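You operate a simulated robot arm through the tools that you are given. There is no shell and no other tool. Be economical: measure what you need, move in short steps, check, and stop when the job is done.

Carry out the task below with a simulated robot arm. There is one attempt and no reset: what you move stays moved.

TASK
Rub the dried ink off the slab with the yellow rag and wash.
Fine: open the wash box, wet the rag, put it back after and shut the lid.

It is judged by the outcome, as a careful person would: the job done as asked, and still so three seconds after it is handed in. It fails if anything else is knocked over, pushed out of place, dropped, spilled or broken.

THE ROBOT
A 7-joint arm with a two-finger parallel gripper, fixed in place. Base frame: the origin is at the foot of the arm, x ahead of it, y to its left, z up; the work surface is at about z = 0. Lengths are in m, angles in rad, forces in N, time in s.
With the tool pointing down near the work surface it reaches from about 0.24 to 0.62 m from the base axis. Its first joint turns from -1.152 to 1.152 rad. Payload 2.6 kg.
Tool frame: the origin (TCP) lies between the finger pads and is the grasp point; the fingertips stand 0.03 m ahead of it; z points along the fingers, y is the line along which they close. The gripper opens to 0.094 m. The fingers are 0.028 m wide and 0.01 m thick; the gripper's body (0.05 by 0.096 m) begins 0.055 m behind the TCP.
Orientation is told as [roll, pitch, yaw] about the base's x, y, z axes, in that order, counted from this pose: with the fingers straight down and closing along the base's y, the tool's x points along the base's -x, its y along +y and its z along -z.

THE INTERFACE
- The arm moves only by the tool play_rows. Its argument "plan" is a list of rows, each a list of 7 numbers: the shift along the base's x, y, z in m, then the turn, a rotation vector about the base's x, y, z in rad, then the opening, from 0 (shut) to 1 (fully open). In form: [[dx, dy, dz, wx, wy, wz, fingers], ...]. A call has 1 to 10 rows; each row is the pose to reach, as a shift and turn from the pose commanded when the call began. A row lasts 0.2 s, in which the tool goes at most 0.05 m and 0.15 rad; a call with a longer step from one row to the next is refused whole, and so is a gripper value outside its range. A pose out of reach is approached as far as the arm can. The call stops where the force on the tool passes 70 N (or 10 N more than at its start, if that is more) or the arm is blocked; 0.2 s more then pass. The fingers move at their own pace (about 0.072 m/s each) and stop on an object; they squeeze with about 39 N. The grip force told is the motor's: it shows also when the fingers shut on nothing. Time passes only in rows, and 0.2 s behind the last, so rows that repeat a pose let the fingers close. It gives the time, the measured TCP pose, the force on the tool (base axes), the opening and the grip force at its end, in the units of the frame above (readings bear some noise).
- Cameras (640 x 400 px; columns grow to the right, rows downward): "scene" is fixed at [0.0333, 0.4283, 0.5629]; the picture's right is [-0.82, -0.57, 0.00], its down [-0.29, 0.42, -0.86] and it looks along [0.49, -0.70, -0.51] (base axes); focal length 343 px, centre (320, 200). "wrist" rides on the gripper at [-0.037, 0, -0.058] in the tool frame; the picture's right is [0.00, -1.00, 0.00], its down [0.97, 0.00, -0.24] and it looks along [0.24, 0.00, 0.97] (tool axes); focal length 218 px, centre (320, 200).
- camera(camera): a new picture of that camera. No time passes.
- pixel_to_xyz(camera, pixels): there is no depth. For up to 12 entries [column, row, z] of the newest picture of that camera ("zoom" is the newest enlarged one), the place [x, y] in the base frame at which the ray of that pixel passes the height z, good to about 0.002 m, but the place of the scene camera against the robot may be out by one fixed shift of up to 0.012 m in any direction. No time passes.
- inspect(camera, box): a new picture of the part [left, top, right, bottom] of that camera's present view, enlarged. No time passes.
- hand_in(): hands the job in; it is judged then, once.

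Work in short steps. Measure before you move; look again where a grasp or a placing could have gone wrong, and mend it. You have 80 turns and 38 pictures in all, the two below and enlarged ones among them. Open the gripper and draw the arm clear of the work before you hand the job in, unless the task says otherwise; then end with one line.

The tools are called after "Emit:" as a command line: name --pt "numbers of a row" for each row, then --argument value for the rest, lists and objects as JSON in quotes. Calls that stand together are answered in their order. play_rows: Moves the arm, as the interface text tells. Its arguments: {"type":"object","properties":{"plan":{"type":"array"}},"required":["plan"]} The other tools are called the same way: camera (camera) takes a picture; pixel_to_xyz (camera, pixels) gives the place at which the rays of pixels pass given heights; inspect (camera, box) takes an enlarged picture of a part of a camera's view; hand_in () hands the job in.

At the start:

```text
time_s: 0.0
position: [0.419, 0.0812, 0.3303]
tcp_rot: [-0.001, 0.0, -0.001]
wrist_force: [-1.5, 0.0, -1.1]
opening: 0.094
gripper_force: 0.0
```

scene: 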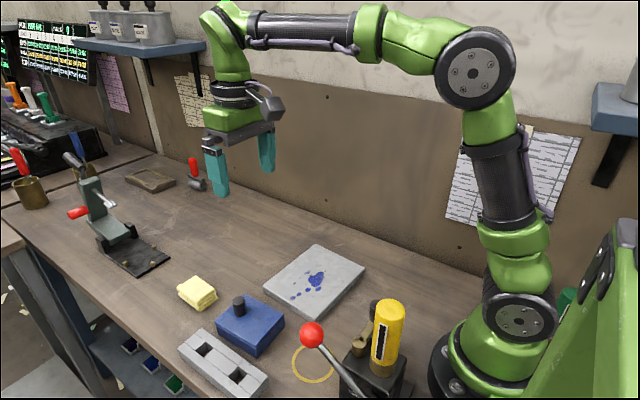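
wrist: 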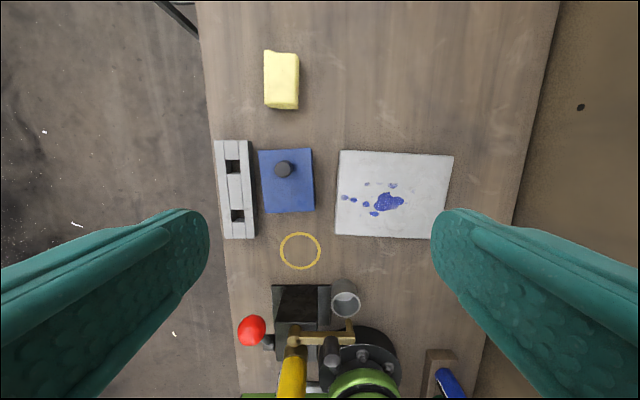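

The wrist view shows the rag (281,80), blue box with knob (283,169), slab (395,195) and a yellow ring (300,250). I'll enlarge both and measure.

Emit:
inspect --camera "scene" --box '[160, 230, 420, 400]'

Emit:
inspect --camera "wrist" --box '[200, 30, 470, 300]'

Emit:
pixel_to_xyz --camera "wrist" --pixels '[[265, 52, 0.02], [299, 52, 0.02], [265, 108, 0.02], [299, 108, 0.02], [260, 150, 0.04], [312, 150, 0.04], [265, 213, 0.04], [314, 210, 0.04], [283, 169, 0.06], [340, 151, 0.015], [452, 156, 0.015], [446, 238, 0.015]]'

Emit:
pixel_to_xyz --camera "wrist" --pixels '[[336, 234, 0.015], [300, 250, 0.0], [280, 250, 0], [388, 202, 0.015], [343, 198, 0.015], [402, 202, 0.015], [375, 214, 0.015], [393, 185, 0.015], [366, 184, 0.015], [232, 166, 0.03], [237, 215, 0.03], [235, 238, 0.03]]'

```text
2.35 times, centred on (290, 315) of scene
```

zoom: 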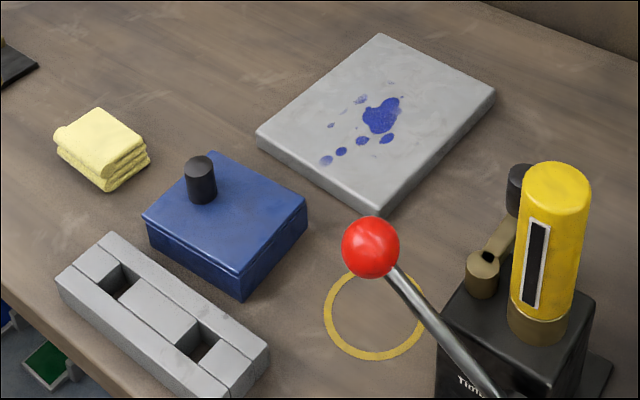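

```text
1.48 times, centred on (335, 165) of wrist
```

zoom: 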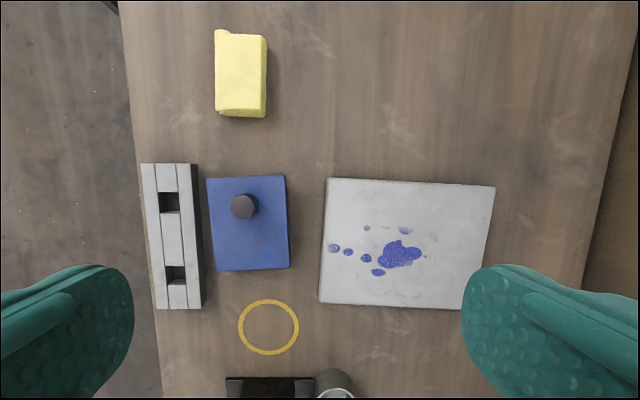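

```text
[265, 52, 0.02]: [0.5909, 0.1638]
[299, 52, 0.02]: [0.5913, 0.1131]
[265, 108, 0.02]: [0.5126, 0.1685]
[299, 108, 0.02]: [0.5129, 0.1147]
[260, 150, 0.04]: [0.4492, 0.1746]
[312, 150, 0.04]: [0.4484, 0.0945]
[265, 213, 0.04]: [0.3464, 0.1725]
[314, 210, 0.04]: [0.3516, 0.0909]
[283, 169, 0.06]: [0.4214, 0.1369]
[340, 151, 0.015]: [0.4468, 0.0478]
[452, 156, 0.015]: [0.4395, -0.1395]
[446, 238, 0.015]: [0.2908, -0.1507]
```

```text
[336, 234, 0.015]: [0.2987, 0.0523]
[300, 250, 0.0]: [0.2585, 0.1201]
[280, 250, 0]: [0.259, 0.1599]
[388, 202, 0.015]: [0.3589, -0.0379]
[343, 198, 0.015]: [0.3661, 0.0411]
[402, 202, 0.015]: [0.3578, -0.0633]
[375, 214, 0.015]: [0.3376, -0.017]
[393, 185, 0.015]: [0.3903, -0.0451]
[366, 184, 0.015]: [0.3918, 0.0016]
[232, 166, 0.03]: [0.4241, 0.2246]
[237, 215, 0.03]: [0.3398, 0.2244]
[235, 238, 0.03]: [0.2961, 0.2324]
```

I need to know how the lid opens (hinge side) and the heights; zooming on the box and the rag.

Emit:
inspect --camera "scene" --box '[205, 285, 295, 365]'

Emit:
inspect --camera "scene" --box '[165, 265, 235, 320]'

```text
5.00 times, centred on (250, 325) of scene
```

zoom: 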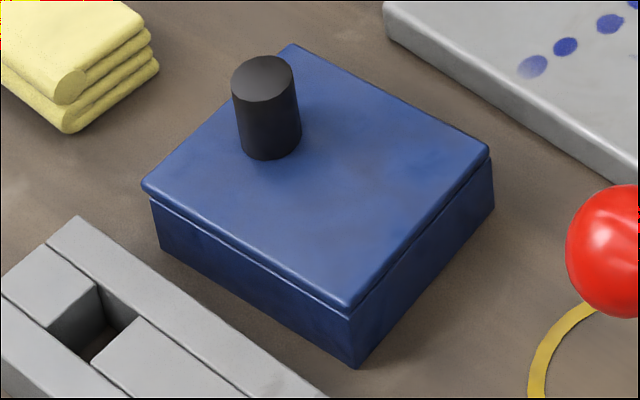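

```text
7.27 times, centred on (200, 292) of scene
```

zoom: 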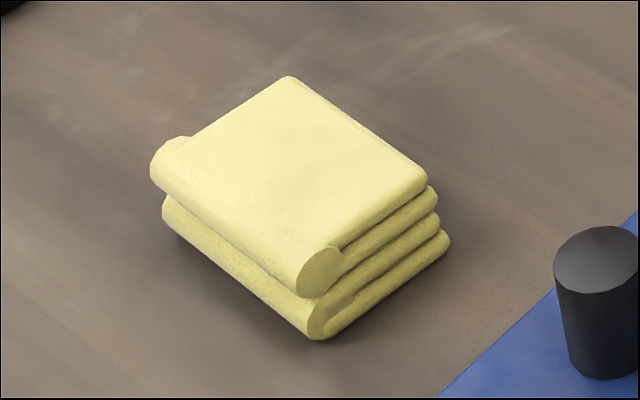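

Solving heights by matching top and bottom points of the same vertical edge (box corner, knob, rag) in scene.

Emit:
pixel_to_xyz --camera "scene" --pixels '[[257, 358.6, 0], [255.6, 346, 0.02], [255.6, 346, 0.03], [255.6, 346, 0.04], [240, 317, 0.03], [238.5, 300, 0.06], [238.5, 300, 0.07], [200, 311, 0.0], [199, 303, 0.02], [199, 303, 0.03], [218, 293, 0.02], [196.5, 275.5, 0.03]]'

Emit:
pixel_to_xyz --camera "scene" --pixels '[[182, 291, 0.03], [210.6, 289.5, 0.03], [214.5, 322.5, 0.035], [244.5, 294.5, 0.035], [284, 316, 0.035], [255.6, 346, 0.035], [316, 245, 0.015], [365, 267, 0.015], [318, 318, 0.015], [264, 287, 0.015], [314, 280, 0.015], [320, 288, 0.0]]'

```text
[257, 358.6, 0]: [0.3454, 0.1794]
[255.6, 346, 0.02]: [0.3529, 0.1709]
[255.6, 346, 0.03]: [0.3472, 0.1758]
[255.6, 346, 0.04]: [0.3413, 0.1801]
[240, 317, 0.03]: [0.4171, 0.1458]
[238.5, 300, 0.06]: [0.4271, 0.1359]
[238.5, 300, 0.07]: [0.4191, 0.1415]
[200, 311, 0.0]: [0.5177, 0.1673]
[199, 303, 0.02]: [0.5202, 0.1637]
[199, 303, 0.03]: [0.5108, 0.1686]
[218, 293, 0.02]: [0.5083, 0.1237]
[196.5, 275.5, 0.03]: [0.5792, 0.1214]
```

```text
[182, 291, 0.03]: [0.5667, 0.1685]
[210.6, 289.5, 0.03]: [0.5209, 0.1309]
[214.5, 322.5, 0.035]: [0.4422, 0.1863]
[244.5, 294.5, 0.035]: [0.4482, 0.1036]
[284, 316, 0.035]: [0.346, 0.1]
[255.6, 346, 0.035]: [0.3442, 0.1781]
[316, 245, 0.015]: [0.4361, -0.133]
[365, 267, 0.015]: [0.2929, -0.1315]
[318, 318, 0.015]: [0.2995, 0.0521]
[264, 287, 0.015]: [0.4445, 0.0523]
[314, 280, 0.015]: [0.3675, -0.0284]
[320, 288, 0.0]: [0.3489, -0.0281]
```

Box top is about z 0.035, knob (0.421,0.137) up to about 0.066; rag is centred near (0.55,0.142). I move above the knob to z≈0.15 and look.

Emit:
play_rows --pt "0.001 0.028 -0.035 0 0 0 0.6" --pt "0.002 0.056 -0.07 0 0 0 0.6" --pt "0.002 0.056 -0.115 0 0 0 0.6" --pt "0.002 0.056 -0.155 0 0 0 0.6" --pt "0.002 0.056 -0.18 0 0 0 0.6" --pt "0.002 0.056 -0.18 0 0 0 0.6"

Emit:
camera --camera "wrist"

```text
time_s: 1.4
position: [0.4211, 0.1367, 0.1506]
tcp_rot: [0.001, 0.0, 0.0]
wrist_force: [0.9, -0.7, -0.3]
opening: 0.0563
gripper_force: 0.1
```

```text
31 pictures are left
```

wrist: 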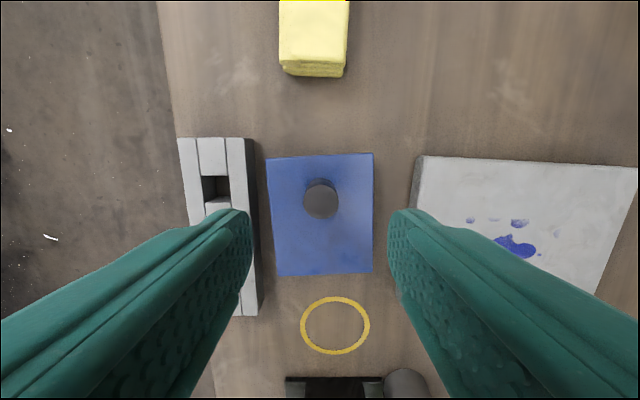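

Emit:
pixel_to_xyz --camera "wrist" --pixels '[[321, 201, 0.066], [267, 159, 0.035], [373, 153, 0.035], [277, 276, 0.035], [373, 273, 0.035], [285, 68, 0.022], [342, 70, 0.022], [422, 157, 0.015]]'

```text
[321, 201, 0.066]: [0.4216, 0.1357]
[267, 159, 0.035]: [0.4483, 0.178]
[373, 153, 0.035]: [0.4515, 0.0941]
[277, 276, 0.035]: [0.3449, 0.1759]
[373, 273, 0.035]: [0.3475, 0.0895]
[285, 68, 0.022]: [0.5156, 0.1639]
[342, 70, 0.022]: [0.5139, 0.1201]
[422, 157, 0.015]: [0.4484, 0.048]
```

Knob is at (0.4216,0.1357), directly under the tool. I descend to TCP z≈0.075 and close.

Emit:
play_rows --pt "0 -0.001 -0.04 0 0 0 0.6" --pt "0 -0.001 -0.076 0 0 0 0.6" --pt "0 -0.001 -0.076 0 0 0 0" --pt "0 -0.001 -0.076 0 0 0 0" --pt "0 -0.001 -0.076 0 0 0 0"

Emit:
play_rows --pt "0 0 0.004 0 0 0 0" --pt "0 0 0.008 0 0 0 0" --pt "0 0 0.008 0 0 0 0"

Emit:
inspect --camera "scene" --box '[190, 250, 310, 370]'

```text
time_s: 2.6
position: [0.4205, 0.1367, 0.0742]
tcp_rot: [-0.002, -0.001, -0.001]
wrist_force: [1.2, -2.2, -0.6]
opening: 0.0229
gripper_force: 38.7
```

```text
time_s: 3.4
position: [0.4212, 0.1374, 0.0819]
tcp_rot: [0.001, 0.001, 0.0]
wrist_force: [0.6, 2.5, -4.6]
opening: 0.0231
gripper_force: 38.9
```

```text
3.33 times, centred on (250, 310) of scene
```

zoom: 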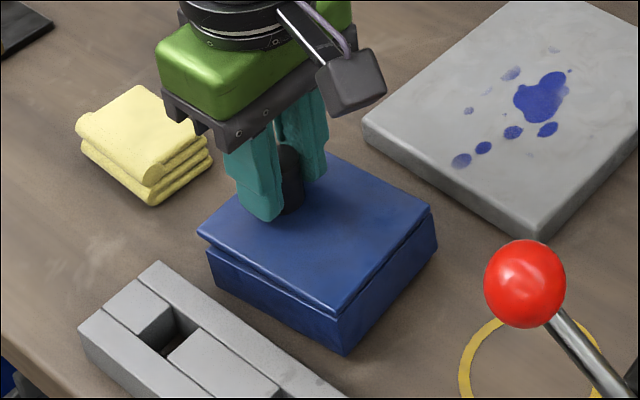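

The gap opens at the +x side under a small force, so the lid is hinged at the −x edge (x≈0.347). I follow the arc partway, tilting the tool about half as much as the lid.

Emit:
play_rows --pt "-0.0094 0 0.0098 0 -0.1 0 0" --pt "-0.0206 0 0.0221 0 -0.2 0 0" --pt "-0.0338 0 0.0322 0 -0.3 0 0" --pt "-0.0338 0 0.0322 0 -0.3 0 0"

Emit:
inspect --camera "scene" --box '[190, 230, 340, 370]'

```text
time_s: 4.4
position: [0.3881, 0.1353, 0.1139]
tcp_rot: [-0.001, -0.3, 0.0]
wrist_force: [-1.0, 0.1, -3.1]
opening: 0.0233
gripper_force: 39.3
```

```text
2.86 times, centred on (265, 300) of scene
```

zoom: 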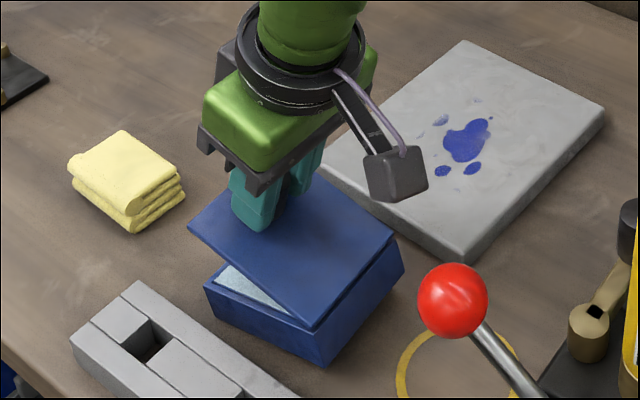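

The lid follows nicely. Continuing the arc to about 83°.

Emit:
play_rows --pt "-0.0152 0 0.0074 0 -0.1 0 0" --pt "-0.0315 0 0.0119 0 -0.2 0 0" --pt "-0.0478 0 0.0138 0 -0.25 0 0" --pt "-0.0641 0 0.0126 0 -0.3 0 0" --pt "-0.0641 0 0.0126 0 -0.3 0 0"

Emit:
inspect --camera "scene" --box '[190, 230, 340, 370]'

```text
time_s: 5.6
position: [0.3235, 0.1364, 0.1259]
tcp_rot: [0.0, -0.599, 0.0]
wrist_force: [-0.6, -0.4, -3.9]
opening: 0.023
gripper_force: 39.4
```

```text
2.86 times, centred on (265, 300) of scene
```

zoom: 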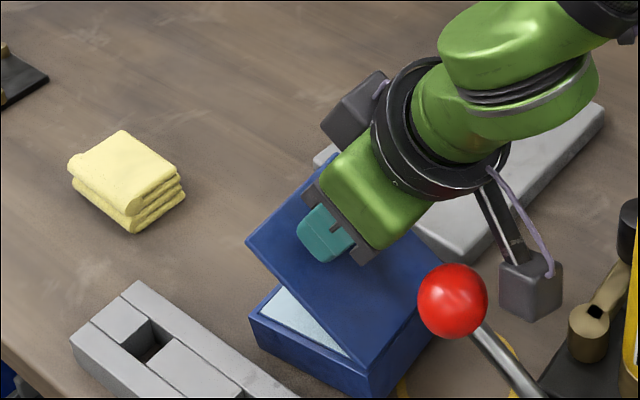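

The box's corner shifted in view: the lid turned with the tool rather than slipping, so the box slid. I measure the shift.

Emit:
inspect --camera "scene" --box '[230, 290, 350, 390]'

Emit:
camera --camera "wrist"

Emit:
pixel_to_xyz --camera "scene" --pixels '[[257, 358.6, 0], [266.7, 357.7, 0], [282.5, 368, 0], [240.5, 340, 0.033]]'

```text
4.00 times, centred on (290, 340) of scene
```

zoom: 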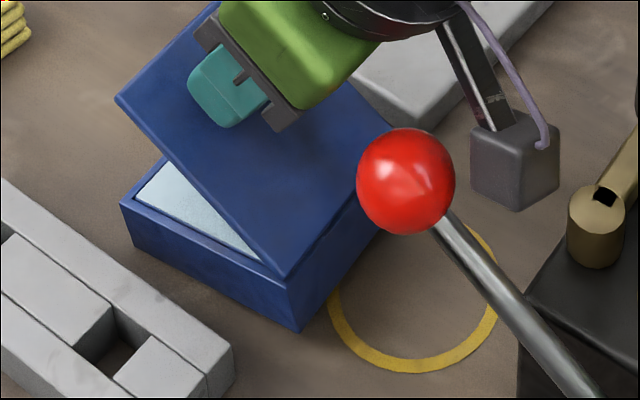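

```text
26 pictures are left
```

wrist: 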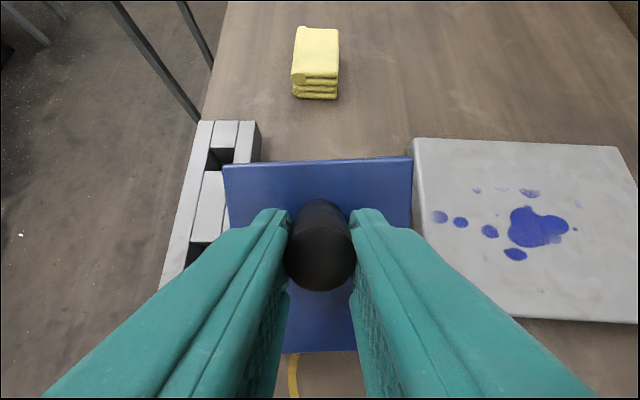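

```text
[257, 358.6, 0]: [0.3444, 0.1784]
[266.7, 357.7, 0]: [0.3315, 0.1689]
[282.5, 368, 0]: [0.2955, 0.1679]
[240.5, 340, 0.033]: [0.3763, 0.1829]
```

Emit:
pixel_to_xyz --camera "scene" --pixels '[[284.5, 373, 0], [243.75, 352, 0], [284.5, 373, 0.015], [243.75, 352, 0.015], [258, 357, 0], [218, 334, 0], [282, 361, 0.033], [240.5, 340.5, 0.033], [281, 355, 0.033]]'

```text
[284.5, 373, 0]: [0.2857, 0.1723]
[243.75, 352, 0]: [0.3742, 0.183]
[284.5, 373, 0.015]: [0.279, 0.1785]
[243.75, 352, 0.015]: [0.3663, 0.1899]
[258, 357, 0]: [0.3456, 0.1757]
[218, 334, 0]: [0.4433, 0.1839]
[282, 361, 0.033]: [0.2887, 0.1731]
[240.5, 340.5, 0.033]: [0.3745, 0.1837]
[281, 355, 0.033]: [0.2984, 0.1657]
```

Emit:
pixel_to_xyz --camera "scene" --pixels '[[238.75, 315, 0.06], [238.75, 315, 0.08], [238.75, 315, 0.1], [238.75, 315, 0.12], [281.25, 359, 0.033], [281.25, 359, 0.05], [312, 335, 0.1], [312, 335, 0.15], [312, 335, 0.2]]'

Emit:
inspect --camera "scene" --box '[235, 310, 315, 380]'

```text
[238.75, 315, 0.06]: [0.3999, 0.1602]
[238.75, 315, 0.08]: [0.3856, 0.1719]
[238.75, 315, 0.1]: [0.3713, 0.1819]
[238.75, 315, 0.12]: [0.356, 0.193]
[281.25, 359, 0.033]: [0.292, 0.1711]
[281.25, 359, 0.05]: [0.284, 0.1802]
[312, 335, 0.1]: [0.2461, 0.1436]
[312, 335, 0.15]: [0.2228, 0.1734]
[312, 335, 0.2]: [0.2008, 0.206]
```

```text
5.71 times, centred on (275, 345) of scene
```

zoom: 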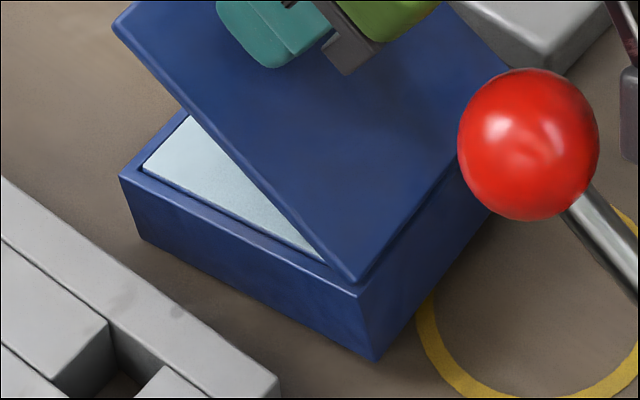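

The lid turned rigidly with the tool (lid angle ≈0.57) and the box was carried about 6 cm towards −x. As the grip is rigid, I carry it back to place and retrace with a hinge-centred rotation to closed, then regrip with an opposite tilt for a larger sweep.

Emit:
play_rows --pt "0.03 0 0 0 0 0 0" --pt "0.0617 0 0 0 0 0 0" --pt "0.0617 0 -0.009 0 0 0 0" --pt "0.0617 0 -0.0165 0 0 0 0" --pt "0.0617 0 -0.0165 0 0 0 0"

Emit:
inspect --camera "scene" --box '[190, 270, 310, 370]'

```text
time_s: 6.8
position: [0.3848, 0.1357, 0.1093]
tcp_rot: [-0.002, -0.599, 0.0]
wrist_force: [2.6, -1.8, -2.5]
opening: 0.0228
gripper_force: 38.8
```

```text
4.00 times, centred on (250, 320) of scene
```

zoom: 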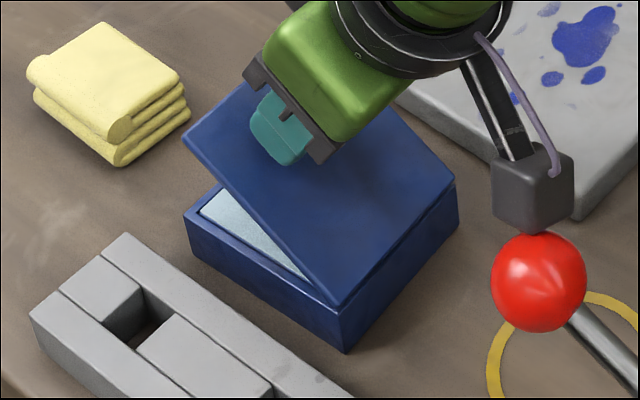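

The box corner is back at (256.8,358), matching the start. I now close the lid along the hinge arc and release.

Emit:
play_rows --pt "0.011 0 -0.0066 0 0.15 0 0" --pt "0.0208 0 -0.0147 0 0.3 0 0" --pt "0.0293 0 -0.0243 0 0.45 0 0" --pt "0.0362 0 -0.0349 0 0.6 0 0" --pt "0.0362 0 -0.0349 0 0.6 0 0"

Emit:
play_rows --pt "0 0 0 0 0 0 0.6" --pt "0 0 0 0 0 0 0.6" --pt "0 0 0.045 0 0 0 0.6" --pt "0.02 0 0.09 0 0.15 0 0.6" --pt "0.05 0 0.11 0 0.3 0 0.6" --pt "0.08 0 0.12 0 0.45 0 0.6" --pt "0.1 0 0.12 0 0.6 0 0.6" --pt "0.1 0 0.12 0 0.7 0 0.6" --pt "0.1 0 0.12 0 0.7 0 0.6"

Emit:
camera --camera "scene"

Emit:
camera --camera "wrist"

```text
time_s: 8.0
position: [0.4214, 0.1372, 0.0752]
tcp_rot: [0.001, 0.002, 0.001]
wrist_force: [0.5, 0.3, -4.4]
opening: 0.0231
gripper_force: 39.3
```

```text
time_s: 10.0
position: [0.4597, 0.1628, 0.1781]
tcp_rot: [0.036, 0.617, 0.005]
wrist_force: [1.2, 0.8, -0.2]
opening: 0.0561
gripper_force: 0.1
out of reach, approached as far as the arm can: row 6, 7, 8, 9
```

```text
23 pictures are left
```

scene: 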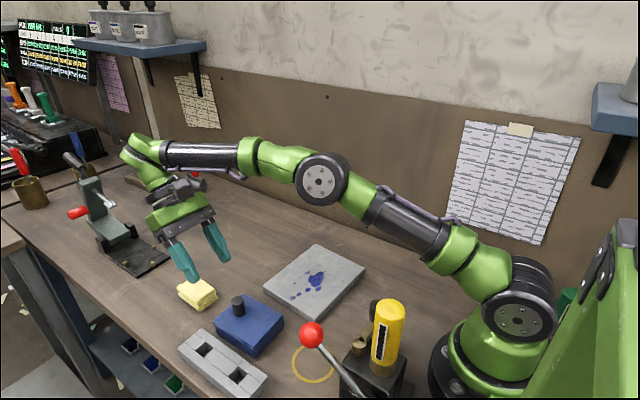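

```text
22 pictures are left
```

wrist: 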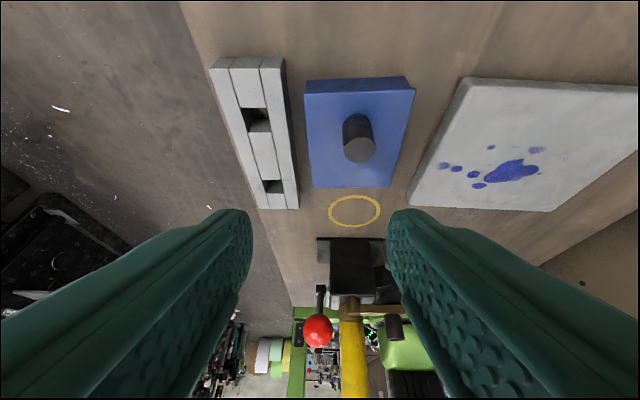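

The box is shut and back in place (scene box unchanged). I retreat to a tilt of about +0.6 (hand towards +x), grip the knob, lift the lid a little and test whether it holds by itself.

Emit:
play_rows --pt "-0.03 0 -0.01 0 0 0 0.6" --pt "-0.06 0 -0.02 0 -0.05 0 0.6" --pt "-0.087 0 -0.03 0 -0.1 0 0.6" --pt "-0.087 0 -0.03 0 -0.1 0 0.6"

```text
time_s: 11.0
position: [0.3711, 0.1625, 0.1488]
tcp_rot: [0.035, 0.514, 0.004]
wrist_force: [-0.4, -0.9, -0.8]
opening: 0.0566
gripper_force: 0.0
```

Emit:
play_rows --pt "0.045 -0.013 0.005 -0.017 0.04 0 0.5" --pt "0.09 -0.0268 0 -0.035 0.086 -0.004 0.5" --pt "0.097 -0.0268 -0.025 -0.035 0.086 -0.004 0.5" --pt "0.097 -0.0268 -0.025 -0.035 0.086 -0.004 0.5"

Emit:
camera --camera "wrist"

```text
time_s: 12.0
position: [0.4695, 0.1344, 0.1253]
tcp_rot: [-0.009, 0.601, -0.023]
wrist_force: [0.4, 0.3, -0.3]
opening: 0.0473
gripper_force: 0.1
```

```text
21 pictures are left
```

wrist: 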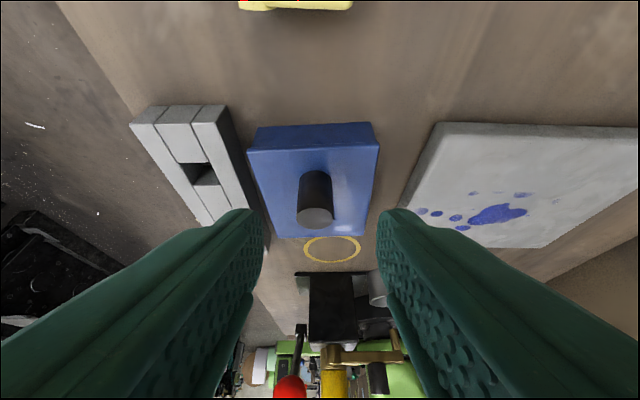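

Knob is centred between the fingers at (315,205). I slide in along the tool axis and close.

Emit:
play_rows --pt "-0.018 0.001 -0.0255 0.008 0 0.02 0.5" --pt "-0.0355 0.001 -0.051 0.008 0 0.02 0.5" --pt "-0.0355 0.001 -0.051 0.008 0 0.02 0.5" --pt "-0.0355 0.001 -0.051 0.008 0 0.02 0" --pt "-0.0355 0.001 -0.051 0.008 0 0.02 0" --pt "-0.0355 0.001 -0.051 0.008 0 0.02 0"

```text
time_s: 13.4
position: [0.4321, 0.1345, 0.0732]
tcp_rot: [0.003, 0.602, 0.003]
wrist_force: [-0.6, 2.7, -1.0]
opening: 0.0225
gripper_force: 39.6
```

Gripped (opening 0.0225). I raise the lid 0.3 rad about its hinge, then open the fingers a little to test whether it stays.

Emit:
play_rows --pt "-0.007 0 0.0124 0 -0.15 0 0" --pt "-0.0158 0 0.0236 0 -0.3 0 0" --pt "-0.0158 0 0.0236 0 -0.3 0 0" --pt "-0.0158 0 0.0236 0 -0.3 0 0.35" --pt "-0.0158 0 0.0236 0 -0.3 0 0.35" --pt "-0.0158 0 0.0236 0 -0.3 0 0.35"

Emit:
inspect --camera "scene" --box '[190, 270, 310, 370]'

```text
time_s: 14.8
position: [0.4157, 0.1356, 0.0965]
tcp_rot: [0.001, 0.301, 0.002]
wrist_force: [1.0, 0.3, 0.1]
opening: 0.033
gripper_force: 0.0
```

```text
4.00 times, centred on (250, 320) of scene
```

zoom: 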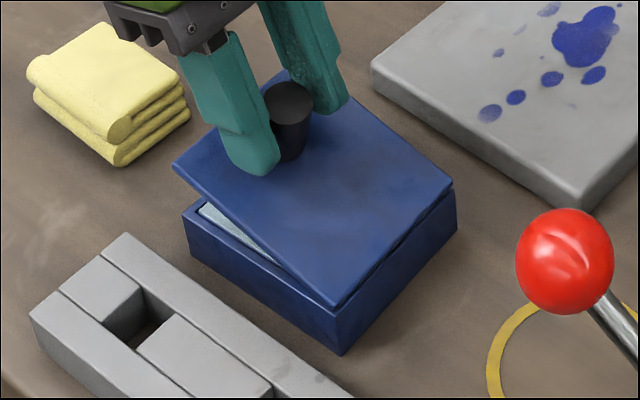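

The lid stays where it is left (stiff hinge). I regrip and swing on another 0.9 rad about the hinge.

Emit:
play_rows --pt "0 0 0 0 0 0 0" --pt "0 0 0 0 0 0 0" --pt "-0.0102 0 0.0096 0 -0.15 0 0" --pt "-0.0218 0 0.0176 0 -0.3 0 0" --pt "-0.0344 0 0.0238 0 -0.45 0 0" --pt "-0.0478 0 0.028 0 -0.6 0 0" --pt "-0.0616 0 0.0302 0 -0.75 0 0" --pt "-0.0757 0 0.0303 0 -0.9 0 0" --pt "-0.0757 0 0.0303 0 -0.9 0 0"

Emit:
inspect --camera "scene" --box '[190, 250, 340, 370]'

```text
time_s: 16.8
position: [0.3415, 0.1381, 0.1263]
tcp_rot: [0.0, -0.597, 0.006]
wrist_force: [0.4, 0.0, 0.1]
opening: 0.0227
gripper_force: 39.0
```

```text
3.33 times, centred on (265, 310) of scene
```

zoom: 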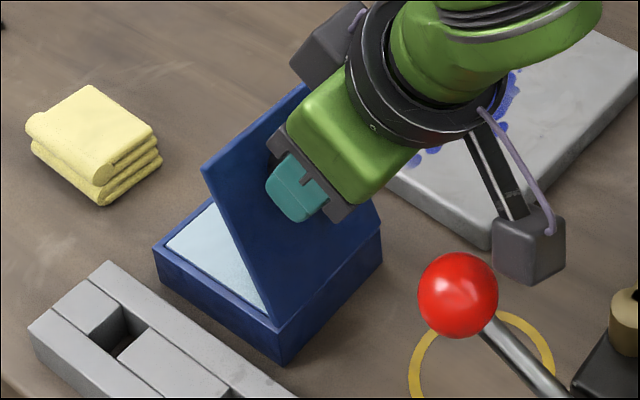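

Lid is at about 70°. I release, rise clear, straighten the tool and come to the +x side of the lid with fingers shut, to push it past upright from inside.

Emit:
play_rows --pt "0 0 0 0 0 0 0.5" --pt "0 0 0 0 0 0 0.5" --pt "-0.02 0 0.04 0 0 0 0.5" --pt "-0.02 0 0.08 0 0.1 0 0.5" --pt "-0.01 0 0.12 0 0.25 0 0.3" --pt "0.02 0 0.13 0 0.4 0 0" --pt "0.06 0 0.13 0 0.55 0 0" --pt "0.095 0 0.12 0 0.6 0 0" --pt "0.1 0 0.08 0 0.6 0 0" --pt "0.1 0 0.08 0 0.6 0 0"

Emit:
inspect --camera "scene" --box '[170, 230, 340, 370]'

```text
time_s: 19.0
position: [0.4418, 0.1371, 0.2086]
tcp_rot: [0.0, 0.001, 0.005]
wrist_force: [-0.3, 0.1, -0.4]
opening: 0.0
gripper_force: 33.0
```

```text
2.86 times, centred on (255, 300) of scene
```

zoom: 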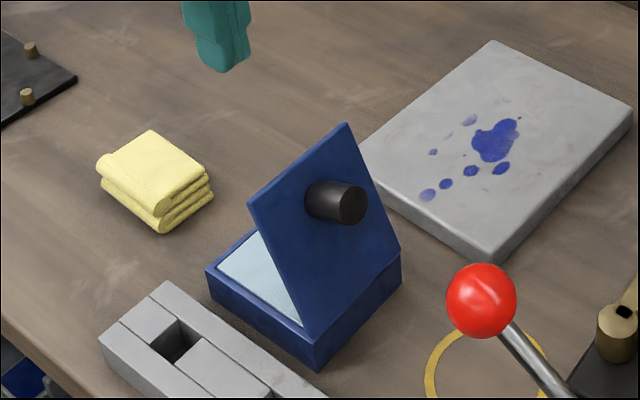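

Lid stays at ~70°. I lower the shut fingers on the +x side and push gently towards −x.

Emit:
play_rows --pt "0 0 -0.045 0 0 0 0" --pt "0 0 -0.08 0 0 0 0" --pt "-0.03 0 -0.08 0 0 0 0" --pt "-0.045 0 -0.08 0 0 0 0" --pt "-0.055 0 -0.08 0 0 0 0" --pt "-0.065 0 -0.08 0 0 0 0" --pt "-0.075 0 -0.08 0 0 0 0" --pt "-0.085 0 -0.08 0 0 0 0" --pt "-0.085 0 -0.08 0 0 0 0"

Emit:
inspect --camera "scene" --box '[170, 230, 340, 370]'

```text
time_s: 21.0
position: [0.3565, 0.1378, 0.129]
tcp_rot: [-0.001, 0.001, 0.005]
wrist_force: [0.0, 0.9, 0.3]
opening: 0.0
gripper_force: 32.6
```

```text
2.86 times, centred on (255, 300) of scene
```

zoom: 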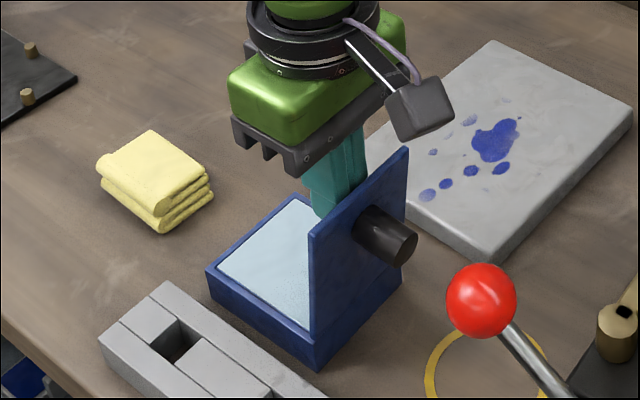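

Lid is now past upright, the box unmoved. I back off, rise and go over the rag to measure it.

Emit:
play_rows --pt "0.02 0 0.02 0 0 0 0" --pt "0.05 0 0.05 0 0 0 0.4" --pt "0.095 0.002 0.06 0 0 0 0.8" --pt "0.14 0.003 0.06 0 0 0 1" --pt "0.18 0.004 0.04 0 0 0 1" --pt "0.18 0.004 0.01 0 0 0 1" --pt "0.18 0.004 0.01 0 0 0 1"

Emit:
camera --camera "wrist"

```text
time_s: 22.6
position: [0.537, 0.1434, 0.137]
tcp_rot: [-0.001, 0.001, 0.003]
wrist_force: [0.4, -0.6, 0.3]
opening: 0.0944
gripper_force: 0.0
```

```text
16 pictures are left
```

wrist: 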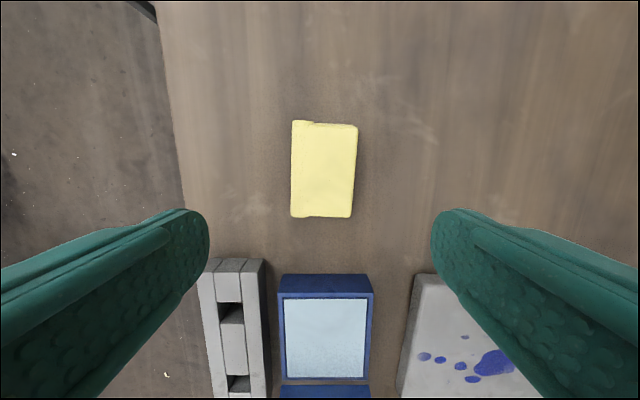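

Emit:
pixel_to_xyz --camera "wrist" --pixels '[[291, 122, 0.026], [358, 125, 0.026], [290, 216, 0.026], [352, 217, 0.026], [284, 298, 0.025], [365, 298, 0.025], [284, 378, 0.025], [363, 378, 0.025], [373, 293, 0.033], [276, 292, 0.033], [280, 385, 0.033]]'

```text
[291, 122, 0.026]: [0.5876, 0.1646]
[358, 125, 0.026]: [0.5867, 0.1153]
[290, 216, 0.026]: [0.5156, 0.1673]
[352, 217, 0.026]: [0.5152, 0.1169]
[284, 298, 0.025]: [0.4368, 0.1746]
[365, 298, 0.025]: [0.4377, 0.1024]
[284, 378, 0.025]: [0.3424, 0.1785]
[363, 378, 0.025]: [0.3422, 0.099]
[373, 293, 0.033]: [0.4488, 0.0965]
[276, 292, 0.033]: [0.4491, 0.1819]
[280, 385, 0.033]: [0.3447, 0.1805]
```

Rag: centre (0.551,0.141), 0.071×0.050, top about 0.026. I grip it across y with the tips 12 mm above the table so its underside stays free.

Emit:
play_rows --pt "0.014 -0.0024 -0.045 0 0 -0.003 0.9" --pt "0.014 -0.0024 -0.085 0 0 -0.003 0.9" --pt "0.014 -0.0024 -0.095 0 0 -0.003 0.9" --pt "0.014 -0.0024 -0.095 0 0 -0.003 0" --pt "0.014 -0.0024 -0.095 0 0 -0.003 0" --pt "0.014 -0.0024 -0.095 0 0 -0.003 0" --pt "0.014 -0.0024 -0.055 0 0 -0.003 0" --pt "0.014 -0.0024 -0.015 0 0 -0.003 0" --pt "0.014 -0.0024 -0.015 0 0 -0.003 0"

Emit:
camera --camera "wrist"

```text
time_s: 24.6
position: [0.5524, 0.1405, 0.1216]
tcp_rot: [0.0, 0.002, 0.001]
wrist_force: [-0.3, -0.5, -0.1]
opening: 0.0491
gripper_force: 39.6
```

```text
15 pictures are left
```

wrist: 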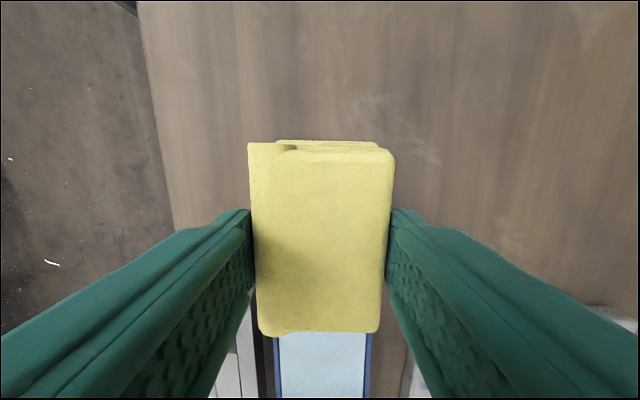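

Rag is held (opening 0.049). I carry it over the pad centre (0.397,0.139).

Emit:
play_rows --pt "-0.045 -0.0005 0.01 0 0 0 0" --pt "-0.09 -0.001 0.01 0 0 0 0" --pt "-0.13 -0.0015 0.01 0 0 0 0" --pt "-0.154 -0.0015 0.005 0 0 0 0" --pt "-0.154 -0.0015 -0.02 0 0 0 0" --pt "-0.154 -0.0015 -0.02 0 0 0 0"

Emit:
inspect --camera "scene" --box '[170, 230, 340, 370]'

```text
time_s: 26.0
position: [0.3965, 0.1371, 0.1017]
tcp_rot: [-0.001, 0.001, -0.001]
wrist_force: [1.1, 0.6, -1.1]
opening: 0.0488
gripper_force: 39.3
```

```text
2.86 times, centred on (255, 300) of scene
```

zoom: 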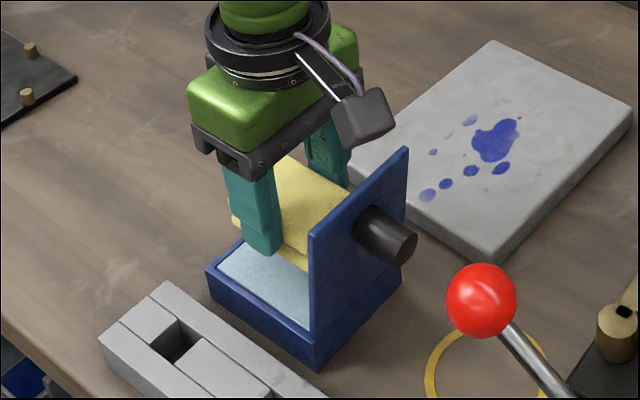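

Emit:
play_rows --pt "0 0.0015 -0.015 0 0 0 0" --pt "0 0.0015 -0.026 0 0 0 0" --pt "0 0.0015 -0.03 0 0 0 0" --pt "0 0.0015 -0.033 0 0 0 0" --pt "0 0.0015 -0.036 0 0 0 0" --pt "0 0.0015 -0.038 0 0 0 0" --pt "0 0.0015 -0.038 0 0 0 0"

Emit:
inspect --camera "scene" --box '[190, 270, 310, 370]'

```text
time_s: 27.6
position: [0.3987, 0.1393, 0.0689]
tcp_rot: [0.003, -0.011, 0.001]
wrist_force: [-11.1, -6.7, 61.8]
opening: 0.0492
gripper_force: 38.7
```

```text
4.00 times, centred on (250, 320) of scene
```

zoom: 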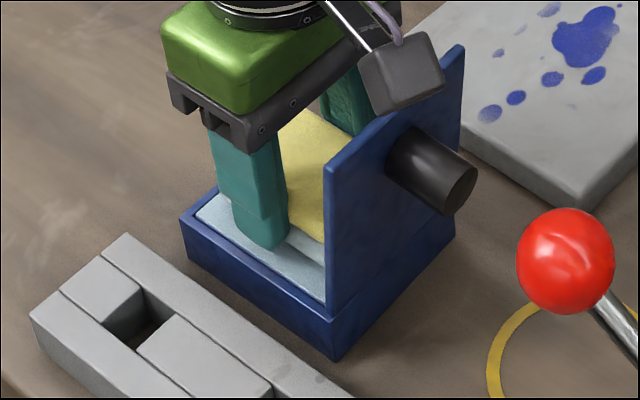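

Rag is pressed firmly on the pad (62 N). I hold a moment at a lighter pressure, then lift and check it.

Emit:
play_rows --pt "0 0 0.003 0 0 0 0" --pt "0 0 0.004 0 0 0 0" --pt "0 0 0.004 0 0 0 0" --pt "0 0 0.03 0 0 0 0" --pt "0 0 0.06 0 0 0 0" --pt "0 0 0.06 0 0 0 0"

Emit:
inspect --camera "scene" --box '[170, 230, 340, 370]'

```text
time_s: 29.0
position: [0.398, 0.1382, 0.1241]
tcp_rot: [0.0, 0.004, -0.001]
wrist_force: [-0.4, 0.1, 0.0]
opening: 0.0488
gripper_force: 39.4
```

```text
2.86 times, centred on (255, 300) of scene
```

zoom: 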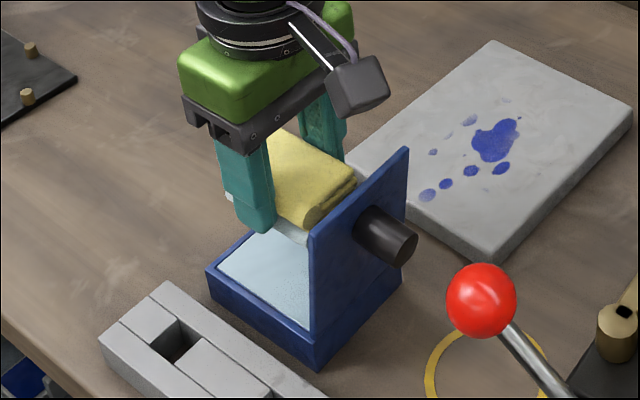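

Something pale shows under the rag at zoom (290,232); I look closer.

Emit:
inspect --camera "scene" --box '[215, 270, 295, 330]'

Emit:
camera --camera "wrist"

```text
6.67 times, centred on (255, 300) of scene
```

zoom: 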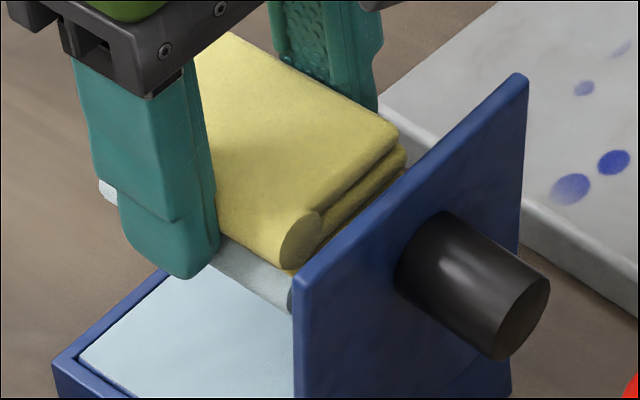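

```text
10 pictures are left
```

wrist: 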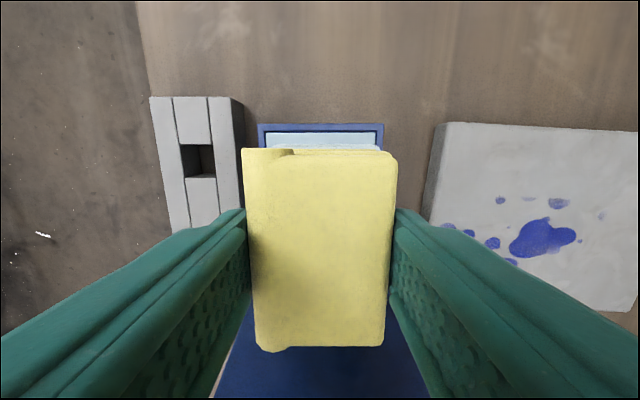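

The pad is still in the box; the pale layer is the rag's wetted underside. Now I measure the ink extents with this picture.

Emit:
pixel_to_xyz --camera "wrist" --pixels '[[441, 228, 0.018], [509, 263, 0.018], [576, 236, 0.018], [558, 197, 0.018], [499, 201, 0.018], [605, 215, 0.018], [540, 258, 0.018], [444, 123, 0.018], [427, 215, 0.0], [425, 222, 0.018]]'

```text
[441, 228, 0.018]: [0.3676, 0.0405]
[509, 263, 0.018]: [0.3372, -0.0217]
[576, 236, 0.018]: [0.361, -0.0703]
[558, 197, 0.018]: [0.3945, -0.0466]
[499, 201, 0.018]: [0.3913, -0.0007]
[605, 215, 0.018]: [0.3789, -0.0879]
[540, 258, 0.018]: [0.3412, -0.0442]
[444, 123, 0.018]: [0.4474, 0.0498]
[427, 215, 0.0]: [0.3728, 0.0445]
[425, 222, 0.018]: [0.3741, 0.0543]
```

Ink spans x 0.333–0.399, y −0.09 to +0.047. I move off the box in −y first (clear of the lid), then over the slab, and find contact slowly.

Emit:
play_rows --pt "0 -0.045 0.005 0 0 0 0" --pt "0 -0.09 0.005 0 0 0 0" --pt "0 -0.135 0 0 0 0 0" --pt "-0.032 -0.165 -0.01 0 0 0 0" --pt "-0.032 -0.168 -0.045 0 0 0 0" --pt "-0.032 -0.168 -0.056 0 0 0 0" --pt "-0.032 -0.168 -0.06 0 0 0 0" --pt "-0.032 -0.168 -0.06 0 0 0 0"

```text
time_s: 30.8
position: [0.364, -0.0286, 0.0645]
tcp_rot: [0.0, 0.003, 0.002]
wrist_force: [0.6, 0.8, 0.1]
opening: 0.0488
gripper_force: 39.1
```

Emit:
play_rows --pt "0 0 -0.002 0 0 0 0" --pt "0 0 -0.003 0 0 0 0" --pt "0 0 -0.004 0 0 0 0" --pt "0 0 -0.005 0 0 0 0" --pt "0 0 -0.006 0 0 0 0"

```text
time_s: 32.0
position: [0.3648, -0.0291, 0.061]
tcp_rot: [0.001, -0.001, -0.002]
wrist_force: [-12.3, 1.4, 31.6]
opening: 0.0488
gripper_force: 38.7
```

Contact at TCP z≈0.061 with 32 N. I ease 1 mm and make a first set of strokes along y.

Emit:
play_rows --pt "-0.004 0.015 0.001 0 0 0 0" --pt "-0.008 0.035 0.001 0 0 0 0" --pt "-0.008 0.058 0.001 0 0 0 0" --pt "-0.008 0.03 0.001 0 0 0 0" --pt "-0.008 0.005 0.001 0 0 0 0" --pt "-0.008 -0.02 0.001 0 0 0 0" --pt "-0.008 -0.045 0.001 0 0 0 0" --pt "-0.008 -0.065 0.001 0 0 0 0" --pt "-0.008 -0.065 0.001 0 0 0 0"

Emit:
inspect --camera "scene" --box '[200, 200, 400, 350]'

```text
time_s: 34.0
position: [0.3555, -0.0936, 0.0597]
tcp_rot: [0.001, 0.0, -0.001]
wrist_force: [-0.9, 9.3, 20.9]
opening: 0.0484
gripper_force: 39.4
```

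```text
2.67 times, centred on (300, 275) of scene
```

zoom: 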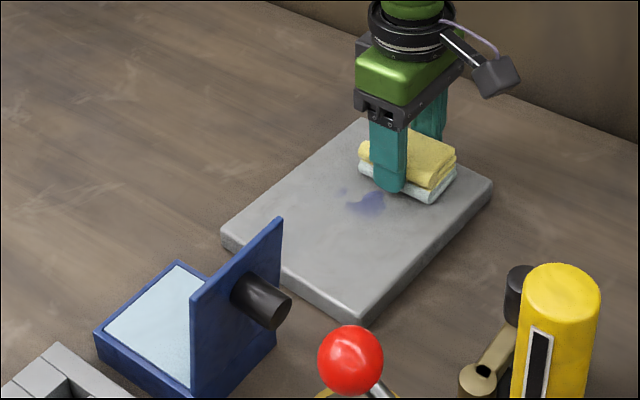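

The ink is fading and the slab hasn't moved. More strokes, on a line further in +x and then back.

Emit:
play_rows --pt "0.012 0 0 0 0 0 0" --pt "0.022 0.005 0 0 0 0 0" --pt "0.022 0.03 0 0 0 0 0" --pt "0.022 0.055 0 0 0 0 0" --pt "0.022 0.08 0 0 0 0 0" --pt "0.022 0.105 0 0 0 0 0" --pt "0.022 0.122 0 0 0 0 0" --pt "0.022 0.095 0 0 0 0 0" --pt "0.022 0.07 0 0 0 0 0" --pt "0.022 0.045 0 0 0 0 0"

Emit:
play_rows --pt "0 -0.025 0 0 0 0 0" --pt "0 -0.045 0 0 0 0 0" --pt "-0.012 -0.045 0 0 0 0 0" --pt "-0.022 -0.035 0 0 0 0 0" --pt "-0.022 -0.01 0 0 0 0 0" --pt "-0.022 0.015 0 0 0 0 0" --pt "-0.022 0.04 0 0 0 0 0" --pt "-0.022 0.065 0 0 0 0 0" --pt "-0.022 0.08 0 0 0 0 0" --pt "-0.022 0.055 0 0 0 0 0"

Emit:
play_rows --pt "0 -0.025 0 0 0 0 0" --pt "0 -0.05 0 0 0 0 0" --pt "0 -0.075 0 0 0 0 0" --pt "0 -0.1 0 0 0 0 0" --pt "0.012 -0.1 0 0 0 0 0" --pt "0.012 -0.075 0 0 0 0 0" --pt "0.012 -0.05 0 0 0 0 0" --pt "0.012 -0.03 0.02 0 0 0 0" --pt "0.03 0 0.06 0 0 0 0" --pt "0.03 0 0.06 0 0 0 0"

Emit:
camera --camera "scene"

```text
time_s: 36.2
position: [0.3773, -0.0499, 0.0612]
tcp_rot: [-0.001, 0.002, 0.001]
wrist_force: [-1.3, 8.2, 17.8]
opening: 0.049
gripper_force: 39.1
```

```text
time_s: 38.4
position: [0.3571, 0.0114, 0.0602]
tcp_rot: [0.005, -0.002, 0.005]
wrist_force: [-1.1, 20.1, 39.5]
opening: 0.0492
gripper_force: 38.4
```

```text
refused: row 9 steps farther than a row can; nothing moved
```

```text
8 pictures are left
```

scene: 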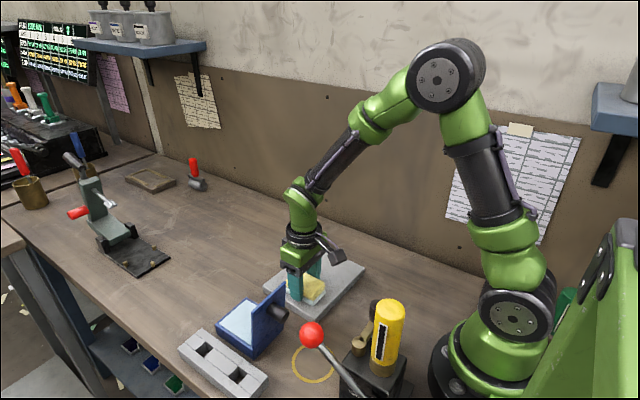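

The last set was refused for one long step; I repeat it with shorter lifts, then look down with the wrist camera.

Emit:
play_rows --pt "0 -0.025 0.0005 0 0 0 0" --pt "0 -0.05 0.0005 0 0 0 0" --pt "0 -0.075 0.0005 0 0 0 0" --pt "0 -0.1 0.0005 0 0 0 0" --pt "0.012 -0.1 0.0005 0 0 0 0" --pt "0.012 -0.075 0.0005 0 0 0 0" --pt "0.012 -0.05 0.0005 0 0 0 0" --pt "0.012 -0.03 0.02 0 0 0 0" --pt "0.03 -0.01 0.055 0 0 0 0" --pt "0.055 -0.005 0.09 0 0 0 0"

Emit:
inspect --camera "scene" --box '[200, 220, 390, 350]'

```text
time_s: 40.6
position: [0.4113, 0.0009, 0.1502]
tcp_rot: [0.0, 0.003, 0.0]
wrist_force: [-0.4, 0.5, 0.9]
opening: 0.0486
gripper_force: 39.2
```

```text
3.08 times, centred on (295, 285) of scene
```

zoom: 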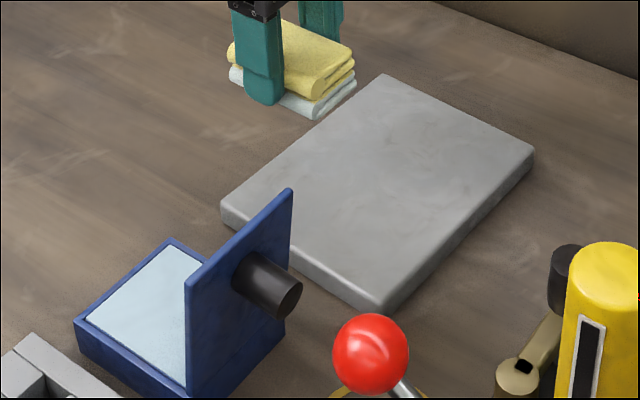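

The slab is clean and in place. I carry the rag back to its spot (TCP 0.552,0.1405), lower and release it.

Emit:
play_rows --pt "0.03 0.03 0 0 0 0 0" --pt "0.06 0.06 0 0 0 0 0" --pt "0.09 0.09 0 0 0 0 0" --pt "0.12 0.12 0 0 0 0 0" --pt "0.1405 0.1396 -0.01 0 0 0 0" --pt "0.1405 0.1396 -0.05 0 0 0 0" --pt "0.1405 0.1396 -0.09 0 0 0 0" --pt "0.1405 0.1396 -0.104 0 0 0 0" --pt "0.1405 0.1396 -0.107 0 0 0 0" --pt "0.1405 0.1396 -0.107 0 0 0 0"

```text
time_s: 42.8
position: [0.5518, 0.1413, 0.0428]
tcp_rot: [-0.002, 0.0, 0.0]
wrist_force: [0.1, -0.2, -1.2]
opening: 0.0488
gripper_force: 38.8
```

Emit:
play_rows --pt "0 0 -0.0008 0 0 0 0" --pt "0 0 -0.0008 0 0 0 0.9" --pt "0 0 -0.0008 0 0 0 0.9" --pt "0 0 -0.0008 0 0 0 0.9" --pt "0 0 0.045 0 0 0 0.9" --pt "0 0 0.09 0 0 0 0.9" --pt "-0.01 0 0.12 0 0 0 0.6" --pt "-0.01 0 0.12 0 0 0 0.6"

Emit:
camera --camera "wrist"

```text
time_s: 44.6
position: [0.5443, 0.1401, 0.1629]
tcp_rot: [0.0, 0.0, -0.001]
wrist_force: [0.8, 0.5, -0.5]
opening: 0.0563
gripper_force: 0.0
```

```text
6 pictures are left
```

wrist: 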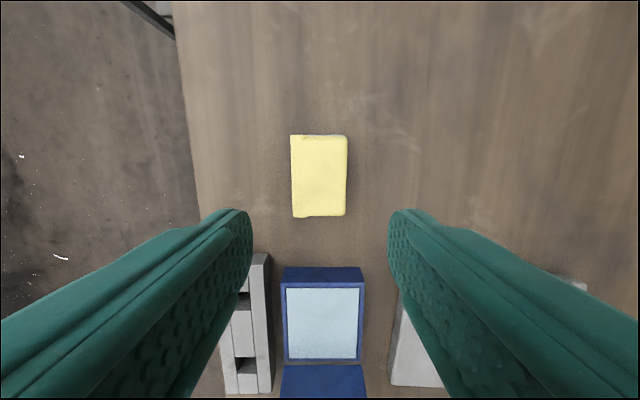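

The rag is back at its original place. Now the lid: I go over and behind it (x≈0.295) with fingers straddling the knob, ready to push the lid shut along its arc.

Emit:
play_rows --pt "-0.02 -0.001 0.04 0 0 0 0.56" --pt "-0.06 -0.001 0.065 0 0 0 0.56" --pt "-0.105 -0.001 0.07 0 0 0 0.56" --pt "-0.15 -0.001 0.07 0 0 0 0.56" --pt "-0.195 -0.001 0.07 0 0 0 0.56" --pt "-0.24 -0.001 0.07 0 0 0 0.56" --pt "-0.249 -0.001 0.03 0 0 0 0.56" --pt "-0.249 -0.001 -0.01 0 0 0 0.56" --pt "-0.249 -0.001 -0.029 0 0 0 0.56" --pt "-0.249 -0.001 -0.029 0 0 0 0.56"

Emit:
inspect --camera "scene" --box '[190, 240, 350, 370]'

```text
time_s: 46.8
position: [0.2944, 0.1419, 0.1357]
tcp_rot: [0.0, 0.002, 0.0]
wrist_force: [-0.1, 0.1, 0.5]
opening: 0.0525
gripper_force: 0.1
```

```text
3.08 times, centred on (270, 305) of scene
```

zoom: 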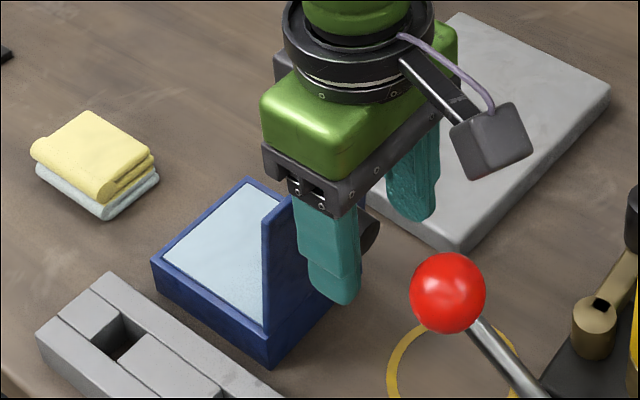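

Fingers straddle the knob behind the lid. I push along the closing arc.

Emit:
play_rows --pt "0.028 0 0 0 0 0 0.56" --pt "0.0494 0 0 0 0 0 0.56" --pt "0.0629 0 -0.0038 0 0 0 0.56" --pt "0.0753 0 -0.0101 0 0 0 0.56" --pt "0.0863 0 -0.0188 0 0 0 0.56" --pt "0.0953 0 -0.0295 0 0 0 0.56" --pt "0.102 0 -0.0417 0 0 0 0.56" --pt "0.1061 0 -0.0551 0 0 0 0.56" --pt "0.1074 0 -0.064 0 0 0 0.56"

Emit:
play_rows --pt "0 0 -0.002 0 0 0 0.56" --pt "0 0 -0.004 0 0 0 0.56" --pt "0 0 -0.005 0 0 0 0.56" --pt "0 0 -0.006 0 0 0 0.56"

```text
time_s: 48.8
position: [0.4016, 0.1397, 0.0714]
tcp_rot: [0.001, 0.002, 0.001]
wrist_force: [0.6, -0.1, -0.1]
opening: 0.0527
gripper_force: 0.1
```

```text
time_s: 49.8
position: [0.3995, 0.1401, 0.0664]
tcp_rot: [0.001, 0.0, -0.002]
wrist_force: [-19.8, -8.8, 48.6]
opening: 0.0527
gripper_force: 0.1
```

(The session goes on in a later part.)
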